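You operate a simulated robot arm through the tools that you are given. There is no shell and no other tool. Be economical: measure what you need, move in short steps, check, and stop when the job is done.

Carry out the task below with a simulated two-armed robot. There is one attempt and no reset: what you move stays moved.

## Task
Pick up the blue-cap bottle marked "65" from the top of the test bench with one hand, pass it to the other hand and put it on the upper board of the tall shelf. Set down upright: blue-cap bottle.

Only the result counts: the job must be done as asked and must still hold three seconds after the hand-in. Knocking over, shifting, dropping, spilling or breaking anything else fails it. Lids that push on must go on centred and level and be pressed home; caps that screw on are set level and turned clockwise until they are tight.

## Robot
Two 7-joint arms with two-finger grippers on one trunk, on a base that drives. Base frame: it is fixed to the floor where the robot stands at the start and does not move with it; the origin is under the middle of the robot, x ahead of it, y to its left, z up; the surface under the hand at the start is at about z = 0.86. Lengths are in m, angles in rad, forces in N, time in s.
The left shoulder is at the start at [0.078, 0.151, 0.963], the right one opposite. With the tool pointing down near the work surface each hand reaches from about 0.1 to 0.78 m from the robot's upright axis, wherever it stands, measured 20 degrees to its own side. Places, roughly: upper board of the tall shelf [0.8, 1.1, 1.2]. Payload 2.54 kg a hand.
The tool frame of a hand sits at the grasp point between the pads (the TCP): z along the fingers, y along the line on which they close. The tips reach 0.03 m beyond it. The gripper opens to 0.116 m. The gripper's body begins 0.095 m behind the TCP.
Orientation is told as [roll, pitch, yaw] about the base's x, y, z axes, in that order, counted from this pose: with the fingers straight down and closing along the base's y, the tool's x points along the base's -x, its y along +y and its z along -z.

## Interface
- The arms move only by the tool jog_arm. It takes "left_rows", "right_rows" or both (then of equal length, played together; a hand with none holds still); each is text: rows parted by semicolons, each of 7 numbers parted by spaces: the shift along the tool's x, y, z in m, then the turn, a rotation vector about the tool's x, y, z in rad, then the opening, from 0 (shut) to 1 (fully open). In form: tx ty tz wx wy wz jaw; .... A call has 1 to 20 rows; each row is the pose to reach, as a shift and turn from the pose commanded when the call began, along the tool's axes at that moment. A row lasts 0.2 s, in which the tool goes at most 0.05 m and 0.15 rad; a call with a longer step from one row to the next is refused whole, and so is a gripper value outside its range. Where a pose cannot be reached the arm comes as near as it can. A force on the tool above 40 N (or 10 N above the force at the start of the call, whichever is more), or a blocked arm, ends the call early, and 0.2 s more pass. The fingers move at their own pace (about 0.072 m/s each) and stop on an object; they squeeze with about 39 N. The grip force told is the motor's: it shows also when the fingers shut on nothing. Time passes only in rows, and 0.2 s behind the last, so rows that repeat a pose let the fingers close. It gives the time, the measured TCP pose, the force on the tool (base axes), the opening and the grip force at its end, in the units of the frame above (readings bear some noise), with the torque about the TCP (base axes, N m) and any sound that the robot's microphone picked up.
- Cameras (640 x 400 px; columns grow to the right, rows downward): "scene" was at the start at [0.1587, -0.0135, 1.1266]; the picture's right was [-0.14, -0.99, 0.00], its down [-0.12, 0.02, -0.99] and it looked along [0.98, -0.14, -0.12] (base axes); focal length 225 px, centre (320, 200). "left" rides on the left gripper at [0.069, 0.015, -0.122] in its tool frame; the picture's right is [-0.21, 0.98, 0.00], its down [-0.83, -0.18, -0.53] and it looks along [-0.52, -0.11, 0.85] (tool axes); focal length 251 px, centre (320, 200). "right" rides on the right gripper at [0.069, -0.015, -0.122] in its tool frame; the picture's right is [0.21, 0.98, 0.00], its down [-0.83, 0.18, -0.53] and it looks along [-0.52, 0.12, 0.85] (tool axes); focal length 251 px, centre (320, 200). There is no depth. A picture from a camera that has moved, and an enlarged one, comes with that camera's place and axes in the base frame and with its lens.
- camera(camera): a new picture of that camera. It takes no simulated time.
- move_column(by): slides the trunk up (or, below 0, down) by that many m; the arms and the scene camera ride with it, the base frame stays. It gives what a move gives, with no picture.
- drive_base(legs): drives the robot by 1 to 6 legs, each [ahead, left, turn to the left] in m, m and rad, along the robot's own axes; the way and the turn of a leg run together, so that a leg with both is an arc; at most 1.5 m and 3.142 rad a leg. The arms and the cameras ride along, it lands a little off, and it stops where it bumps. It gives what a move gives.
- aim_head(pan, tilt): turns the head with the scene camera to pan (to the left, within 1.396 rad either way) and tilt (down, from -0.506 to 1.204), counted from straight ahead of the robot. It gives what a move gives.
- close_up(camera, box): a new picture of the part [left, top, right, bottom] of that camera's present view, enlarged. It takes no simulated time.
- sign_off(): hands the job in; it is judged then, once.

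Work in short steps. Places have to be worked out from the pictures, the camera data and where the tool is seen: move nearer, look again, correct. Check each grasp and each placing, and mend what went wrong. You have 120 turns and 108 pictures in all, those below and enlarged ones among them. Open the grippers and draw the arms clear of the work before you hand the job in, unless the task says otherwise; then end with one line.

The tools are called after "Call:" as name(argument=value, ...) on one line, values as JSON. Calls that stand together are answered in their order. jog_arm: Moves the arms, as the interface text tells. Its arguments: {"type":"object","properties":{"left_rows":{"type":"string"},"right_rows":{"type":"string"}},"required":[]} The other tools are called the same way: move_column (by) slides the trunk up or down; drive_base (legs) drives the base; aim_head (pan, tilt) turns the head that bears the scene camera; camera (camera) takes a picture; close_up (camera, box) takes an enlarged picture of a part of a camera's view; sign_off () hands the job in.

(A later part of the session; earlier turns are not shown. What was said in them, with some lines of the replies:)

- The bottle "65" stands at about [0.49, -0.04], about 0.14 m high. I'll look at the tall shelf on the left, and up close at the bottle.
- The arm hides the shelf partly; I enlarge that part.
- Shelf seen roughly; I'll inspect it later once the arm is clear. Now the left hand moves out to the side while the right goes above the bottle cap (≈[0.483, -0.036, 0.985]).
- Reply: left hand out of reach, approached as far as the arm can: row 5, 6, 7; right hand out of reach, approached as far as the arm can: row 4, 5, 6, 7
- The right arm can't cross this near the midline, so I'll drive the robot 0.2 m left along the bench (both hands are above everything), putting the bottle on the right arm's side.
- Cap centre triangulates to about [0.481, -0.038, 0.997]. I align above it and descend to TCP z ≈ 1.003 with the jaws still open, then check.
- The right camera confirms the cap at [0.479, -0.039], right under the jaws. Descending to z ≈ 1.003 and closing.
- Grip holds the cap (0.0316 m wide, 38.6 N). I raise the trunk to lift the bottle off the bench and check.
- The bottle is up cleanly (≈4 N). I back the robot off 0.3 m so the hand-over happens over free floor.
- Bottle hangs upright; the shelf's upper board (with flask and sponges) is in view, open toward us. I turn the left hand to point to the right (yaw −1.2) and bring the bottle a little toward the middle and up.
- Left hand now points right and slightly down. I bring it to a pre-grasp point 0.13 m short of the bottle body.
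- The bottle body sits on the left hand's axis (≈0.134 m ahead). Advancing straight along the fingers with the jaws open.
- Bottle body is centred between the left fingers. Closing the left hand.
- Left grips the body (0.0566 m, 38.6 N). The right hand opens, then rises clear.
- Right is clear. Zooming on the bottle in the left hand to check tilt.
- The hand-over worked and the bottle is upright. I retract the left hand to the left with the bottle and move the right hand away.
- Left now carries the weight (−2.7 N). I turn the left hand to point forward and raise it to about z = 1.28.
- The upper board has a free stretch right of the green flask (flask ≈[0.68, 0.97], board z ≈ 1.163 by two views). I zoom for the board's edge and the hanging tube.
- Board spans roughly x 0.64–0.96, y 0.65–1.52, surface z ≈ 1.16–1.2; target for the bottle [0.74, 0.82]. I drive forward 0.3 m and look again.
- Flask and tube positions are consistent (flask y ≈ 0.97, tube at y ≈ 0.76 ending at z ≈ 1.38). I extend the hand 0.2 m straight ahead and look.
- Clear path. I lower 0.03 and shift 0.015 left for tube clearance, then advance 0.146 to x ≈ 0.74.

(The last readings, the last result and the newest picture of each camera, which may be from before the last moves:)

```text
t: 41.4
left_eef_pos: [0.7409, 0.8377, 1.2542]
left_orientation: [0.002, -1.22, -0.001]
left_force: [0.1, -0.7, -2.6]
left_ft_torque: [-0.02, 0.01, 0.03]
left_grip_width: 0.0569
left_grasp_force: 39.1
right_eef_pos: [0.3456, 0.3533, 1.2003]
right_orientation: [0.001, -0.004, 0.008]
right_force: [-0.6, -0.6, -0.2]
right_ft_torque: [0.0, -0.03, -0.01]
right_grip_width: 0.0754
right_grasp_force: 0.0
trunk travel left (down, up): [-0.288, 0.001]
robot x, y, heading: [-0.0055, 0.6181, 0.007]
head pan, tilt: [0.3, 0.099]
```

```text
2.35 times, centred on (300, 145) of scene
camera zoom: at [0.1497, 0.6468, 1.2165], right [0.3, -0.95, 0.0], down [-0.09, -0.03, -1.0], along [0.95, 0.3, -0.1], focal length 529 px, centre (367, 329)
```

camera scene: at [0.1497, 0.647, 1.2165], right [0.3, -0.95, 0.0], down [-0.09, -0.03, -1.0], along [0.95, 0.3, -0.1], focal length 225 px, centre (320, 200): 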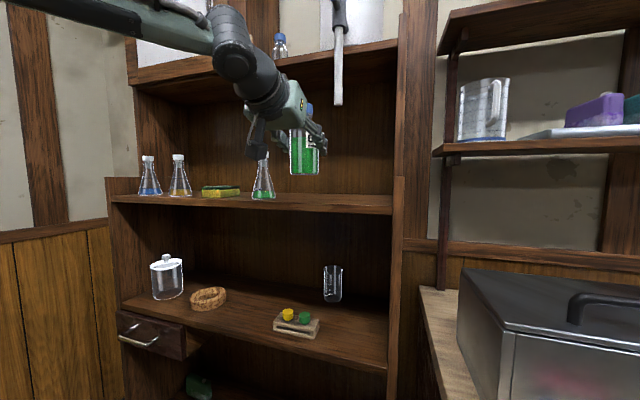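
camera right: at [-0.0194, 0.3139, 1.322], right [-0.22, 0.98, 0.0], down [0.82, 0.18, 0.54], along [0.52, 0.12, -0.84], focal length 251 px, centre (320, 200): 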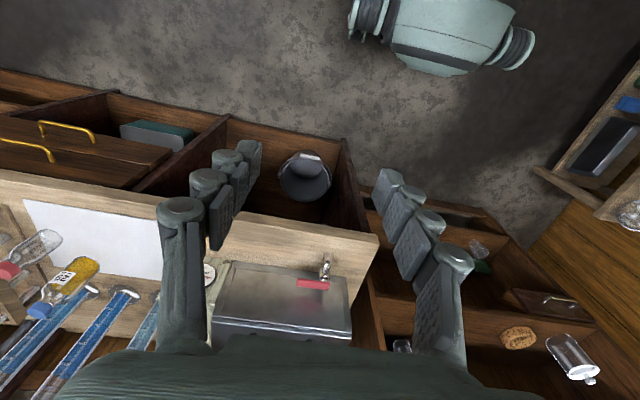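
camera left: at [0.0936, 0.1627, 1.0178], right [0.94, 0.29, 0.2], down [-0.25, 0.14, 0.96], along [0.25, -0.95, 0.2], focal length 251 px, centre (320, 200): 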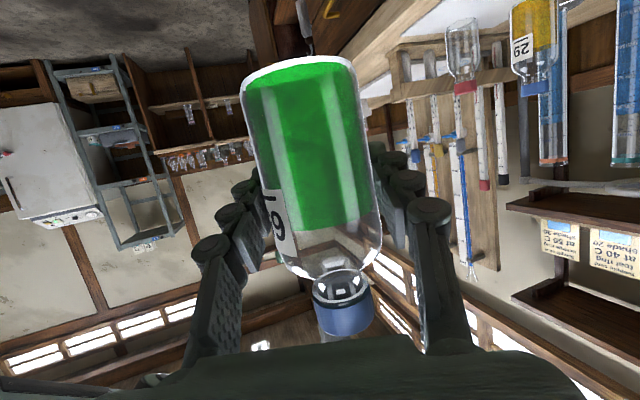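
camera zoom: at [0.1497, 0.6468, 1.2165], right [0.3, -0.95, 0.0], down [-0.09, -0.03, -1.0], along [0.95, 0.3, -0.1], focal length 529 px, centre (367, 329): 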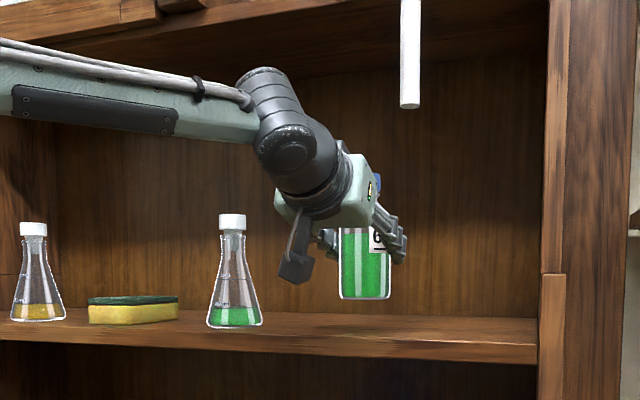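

Bottle is over the board (bottom ≈ 1.19, board ≈ 1.163). Lowering 0.022 first.

Call:
jog_arm(left_rows="0.0103 0 0.0038 0 0 0 0; 0.0207 0 0.0075 0 0 0 0; 0.0207 0 0.0075 0 0 0 0")

Call:
close_up(camera="scene", box=[250, 130, 390, 220])

```text
t: 42.2
left_eef_pos: [0.7395, 0.8381, 1.2306]
left_orientation: [-0.002, -1.219, 0.002]
left_force: [1.1, -0.1, -3.4]
left_ft_torque: [0.0, -0.02, -0.01]
left_grip_width: 0.0567
left_grasp_force: 39.1
right_eef_pos: [0.3452, 0.3533, 1.2005]
right_orientation: [0.002, -0.001, 0.008]
right_force: [-0.3, 0.4, 0.1]
right_ft_torque: [0.0, 0.05, -0.04]
right_grip_width: 0.0754
right_grasp_force: 0.1
trunk travel left (down, up): [-0.288, 0.001]
robot x, y, heading: [-0.0031, 0.6223, 0.007]
head pan, tilt: [0.3, 0.099]
```

```text
4.44 times, centred on (320, 175) of scene
camera zoom: at [0.1503, 0.6469, 1.2164], right [0.3, -0.95, 0.0], down [-0.09, -0.03, -0.99], along [0.95, 0.3, -0.1], focal length 999 px, centre (320, 311)
```

zoom: 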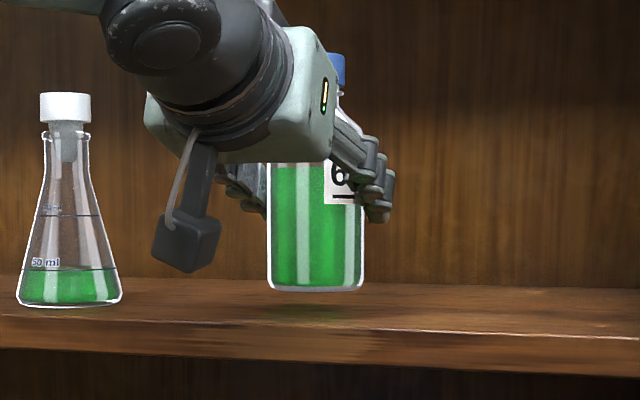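

A gap of about 1 cm remains (shadow below). Lowering in 4 mm rows.

Call:
jog_arm(left_rows="0.0038 0 0.0014 0 0 0 0; 0.0066 0 0.0024 0 0 0 0; 0.0066 0 0.0024 0 0 0 0")

Call:
close_up(camera="scene", box=[250, 130, 390, 220])

```text
t: 43.0
left_eef_pos: [0.7393, 0.8366, 1.2216]
left_orientation: [0.0, -1.221, 0.003]
left_force: [0.2, 0.0, -2.9]
left_ft_torque: [0.02, 0.0, -0.04]
left_grip_width: 0.057
left_grasp_force: 39.4
right_eef_pos: [0.3465, 0.3543, 1.1994]
right_orientation: [0.002, -0.002, 0.008]
right_force: [1.5, 1.0, -0.3]
right_ft_torque: [0.02, 0.02, 0.03]
right_grip_width: 0.0754
right_grasp_force: 0.0
trunk travel left (down, up): [-0.288, 0.001]
robot x, y, heading: [-0.0024, 0.6174, 0.005]
head pan, tilt: [0.3, 0.099]
```

```text
4.44 times, centred on (320, 175) of scene
camera zoom: at [0.1504, 0.6469, 1.2164], right [0.3, -0.95, 0.0], down [-0.1, -0.03, -0.99], along [0.95, 0.3, -0.1], focal length 999 px, centre (320, 311)
```

zoom: 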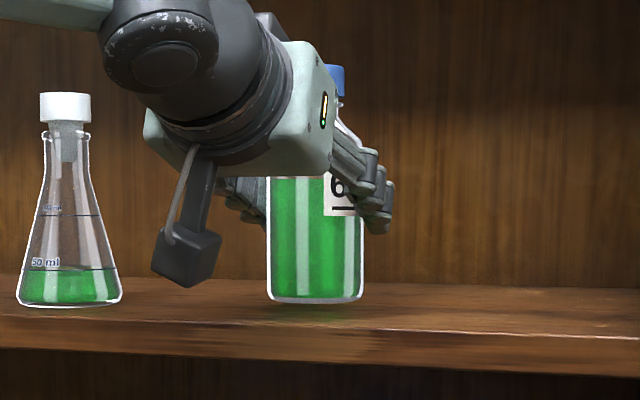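

Still a few millimetres above. Lowering 3 mm more.

Call:
jog_arm(left_rows="0.0019 0 0.0007 0 0 0 0; 0.0033 0 0.0012 0 0 0 0; 0.0033 0 0.0012 0 0 0 0")

Call:
close_up(camera="scene", box=[290, 165, 360, 215])

```text
t: 43.8
left_eef_pos: [0.7386, 0.8382, 1.2207]
left_orientation: [0.001, -1.223, 0.002]
left_force: [2.1, -0.9, 2.3]
left_ft_torque: [-0.02, -0.26, -0.09]
left_grip_width: 0.057
left_grasp_force: 39.5
right_eef_pos: [0.3441, 0.3534, 1.1998]
right_orientation: [0.002, 0.0, 0.007]
right_force: [0.0, -0.2, 0.0]
right_ft_torque: [-0.01, 0.02, 0.02]
right_grip_width: 0.0753
right_grasp_force: 0.0
trunk travel left (down, up): [-0.288, 0.001]
robot x, y, heading: [-0.0028, 0.6181, 0.011]
head pan, tilt: [0.3, 0.099]
```

```text
8.00 times, centred on (325, 190) of scene
camera zoom: at [0.1501, 0.6466, 1.2165], right [0.3, -0.95, 0.0], down [-0.09, -0.03, -1.0], along [0.95, 0.3, -0.1], focal length 1798 px, centre (280, 280)
```

zoom: 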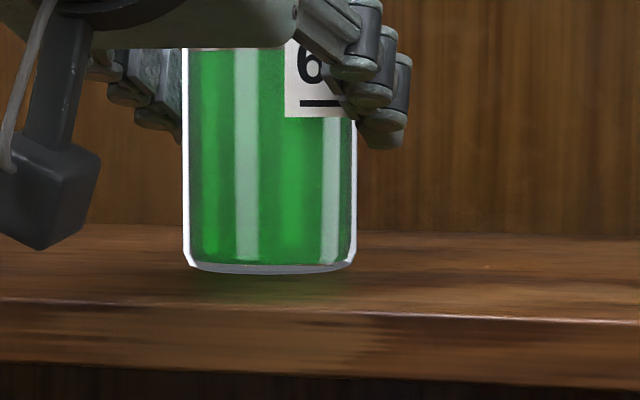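

Contact felt (force z rose by ~5 N). I press 1 mm further so the base seats, then open the jaws.

Call:
jog_arm(left_rows="0.0012 0 0.0004 0 0 0 0; 0.0012 0 0.0004 0 0 0 0; 0.0012 0 0.0004 0 0 0 0.55; 0.0012 0 0.0004 0 0 0 0.65; 0.0012 0 0.0004 0 0 0 0.75; 0.0012 0 0.0004 0 0 0 0.75; 0.0012 0 0.0004 0 0 0 0.75")

Call:
close_up(camera="scene", box=[250, 130, 390, 220])

```text
t: 45.4
left_eef_pos: [0.738, 0.8374, 1.2188]
left_orientation: [-0.001, -1.222, 0.001]
left_force: [0.9, 0.1, 0.5]
left_ft_torque: [0.0, 0.02, -0.01]
left_grip_width: 0.087
left_grasp_force: 0.1
right_eef_pos: [0.3453, 0.3532, 1.1996]
right_orientation: [0.003, -0.002, 0.009]
right_force: [0.3, -0.5, 0.4]
right_ft_torque: [0.0, 0.01, -0.03]
right_grip_width: 0.0752
right_grasp_force: 0.0
trunk travel left (down, up): [-0.288, 0.001]
robot x, y, heading: [-0.0047, 0.6164, 0.006]
head pan, tilt: [0.3, 0.099]
```

```text
4.44 times, centred on (320, 175) of scene
camera zoom: at [0.15, 0.6468, 1.2164], right [0.3, -0.95, 0.0], down [-0.09, -0.03, -1.0], along [0.95, 0.3, -0.1], focal length 999 px, centre (320, 311)
```

zoom: 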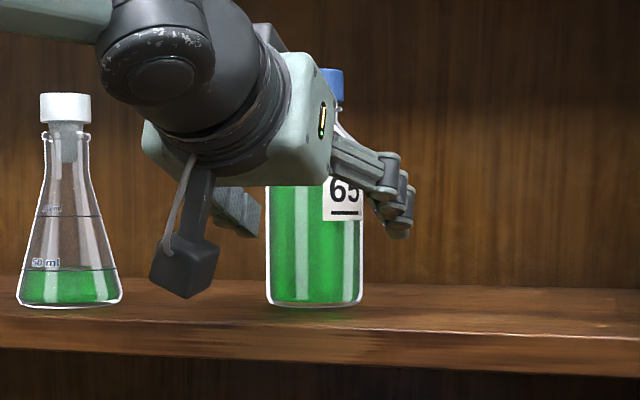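

Released; bottle stands. Withdrawing the hand straight back.

Call:
jog_arm(left_rows="0.0068 0 -0.0188 0 0 0 0.75; 0.0137 0 -0.0376 0 0 0 0.75; 0.0239 0 -0.0658 0 0 0 0.75; 0.0342 0 -0.094 0 0 0 0.75; 0.0479 0 -0.1316 0 0 0 0.75; 0.0616 0 -0.1692 0 0 0 0.75; 0.0752 0 -0.2068 0 0 0 0.75; 0.0889 0 -0.2444 0 0 0 0.75; 0.1026 0 -0.282 0 0 0 0.75; 0.1163 0 -0.3196 0 0 0 0.75; 0.1163 0 -0.3196 0 0 0 0.75")

Call:
camera(camera="scene")

Call:
close_up(camera="scene", box=[180, 60, 420, 230])

```text
t: 47.8
left_eef_pos: [0.3986, 0.8369, 1.2192]
left_orientation: [0.0, -1.22, 0.002]
left_force: [-0.9, -0.7, 0.6]
left_ft_torque: [-0.01, 0.0, 0.0]
left_grip_width: 0.0871
left_grasp_force: 0.0
right_eef_pos: [0.3455, 0.3532, 1.1995]
right_orientation: [0.001, -0.002, 0.009]
right_force: [0.6, -0.3, -0.8]
right_ft_torque: [0.01, 0.0, 0.0]
right_grip_width: 0.0753
right_grasp_force: 0.2
trunk travel left (down, up): [-0.288, 0.001]
robot x, y, heading: [-0.006, 0.6216, 0.005]
head pan, tilt: [0.3, 0.099]
```

```text
70 pictures are left
camera scene: at [0.1504, 0.6467, 1.2164], right [0.3, -0.95, 0.0], down [-0.1, -0.03, -0.99], along [0.95, 0.3, -0.1], focal length 225 px, centre (320, 200)
```

scene: 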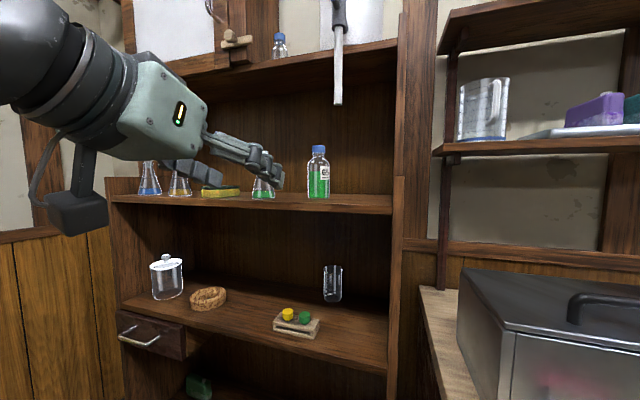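

```text
2.35 times, centred on (300, 145) of scene
camera zoom: at [0.1504, 0.6467, 1.2164], right [0.3, -0.95, 0.0], down [-0.1, -0.03, -0.99], along [0.95, 0.3, -0.1], focal length 529 px, centre (367, 329)
```

zoom: 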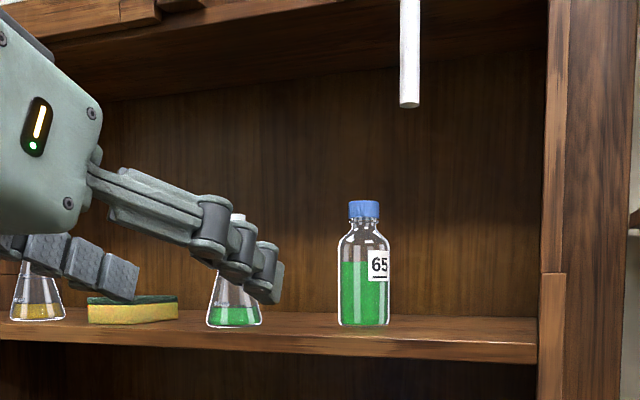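

Bottle 65 stands upright on the upper board, and its neighbours look untouched. I open both grippers fully, then hand in.

Call:
jog_arm(left_rows="0 0 0 0 0 0 1; 0 0 0 0 0 0 1; 0 0 0 0 0 0 1", right_rows="0 0 0 0 0 0 1; 0 0 0 0 0 0 1; 0 0 0 0 0 0 1")

Call:
sign_off()

```text
t: 48.6
left_eef_pos: [0.398, 0.8375, 1.2195]
left_orientation: [0.0, -1.222, 0.003]
left_force: [0.6, -0.4, 0.5]
left_ft_torque: [-0.02, 0.02, -0.01]
left_grip_width: 0.1158
left_grasp_force: 0.0
right_eef_pos: [0.3451, 0.3532, 1.1995]
right_orientation: [0.0, -0.003, 0.009]
right_force: [-0.5, 0.6, -0.4]
right_ft_torque: [-0.02, 0.01, 0.01]
right_grip_width: 0.116
right_grasp_force: 0.1
trunk travel left (down, up): [-0.288, 0.001]
robot x, y, heading: [-0.005, 0.6208, 0.01]
head pan, tilt: [0.3, 0.099]
```

```text
The job is handed in.
```

The blue-cap bottle "65" was picked up with the right hand, passed to the left, and now stands upright on the upper board of the tall shelf; both hands are open and clear, and the last pictures show nothing else disturbed.
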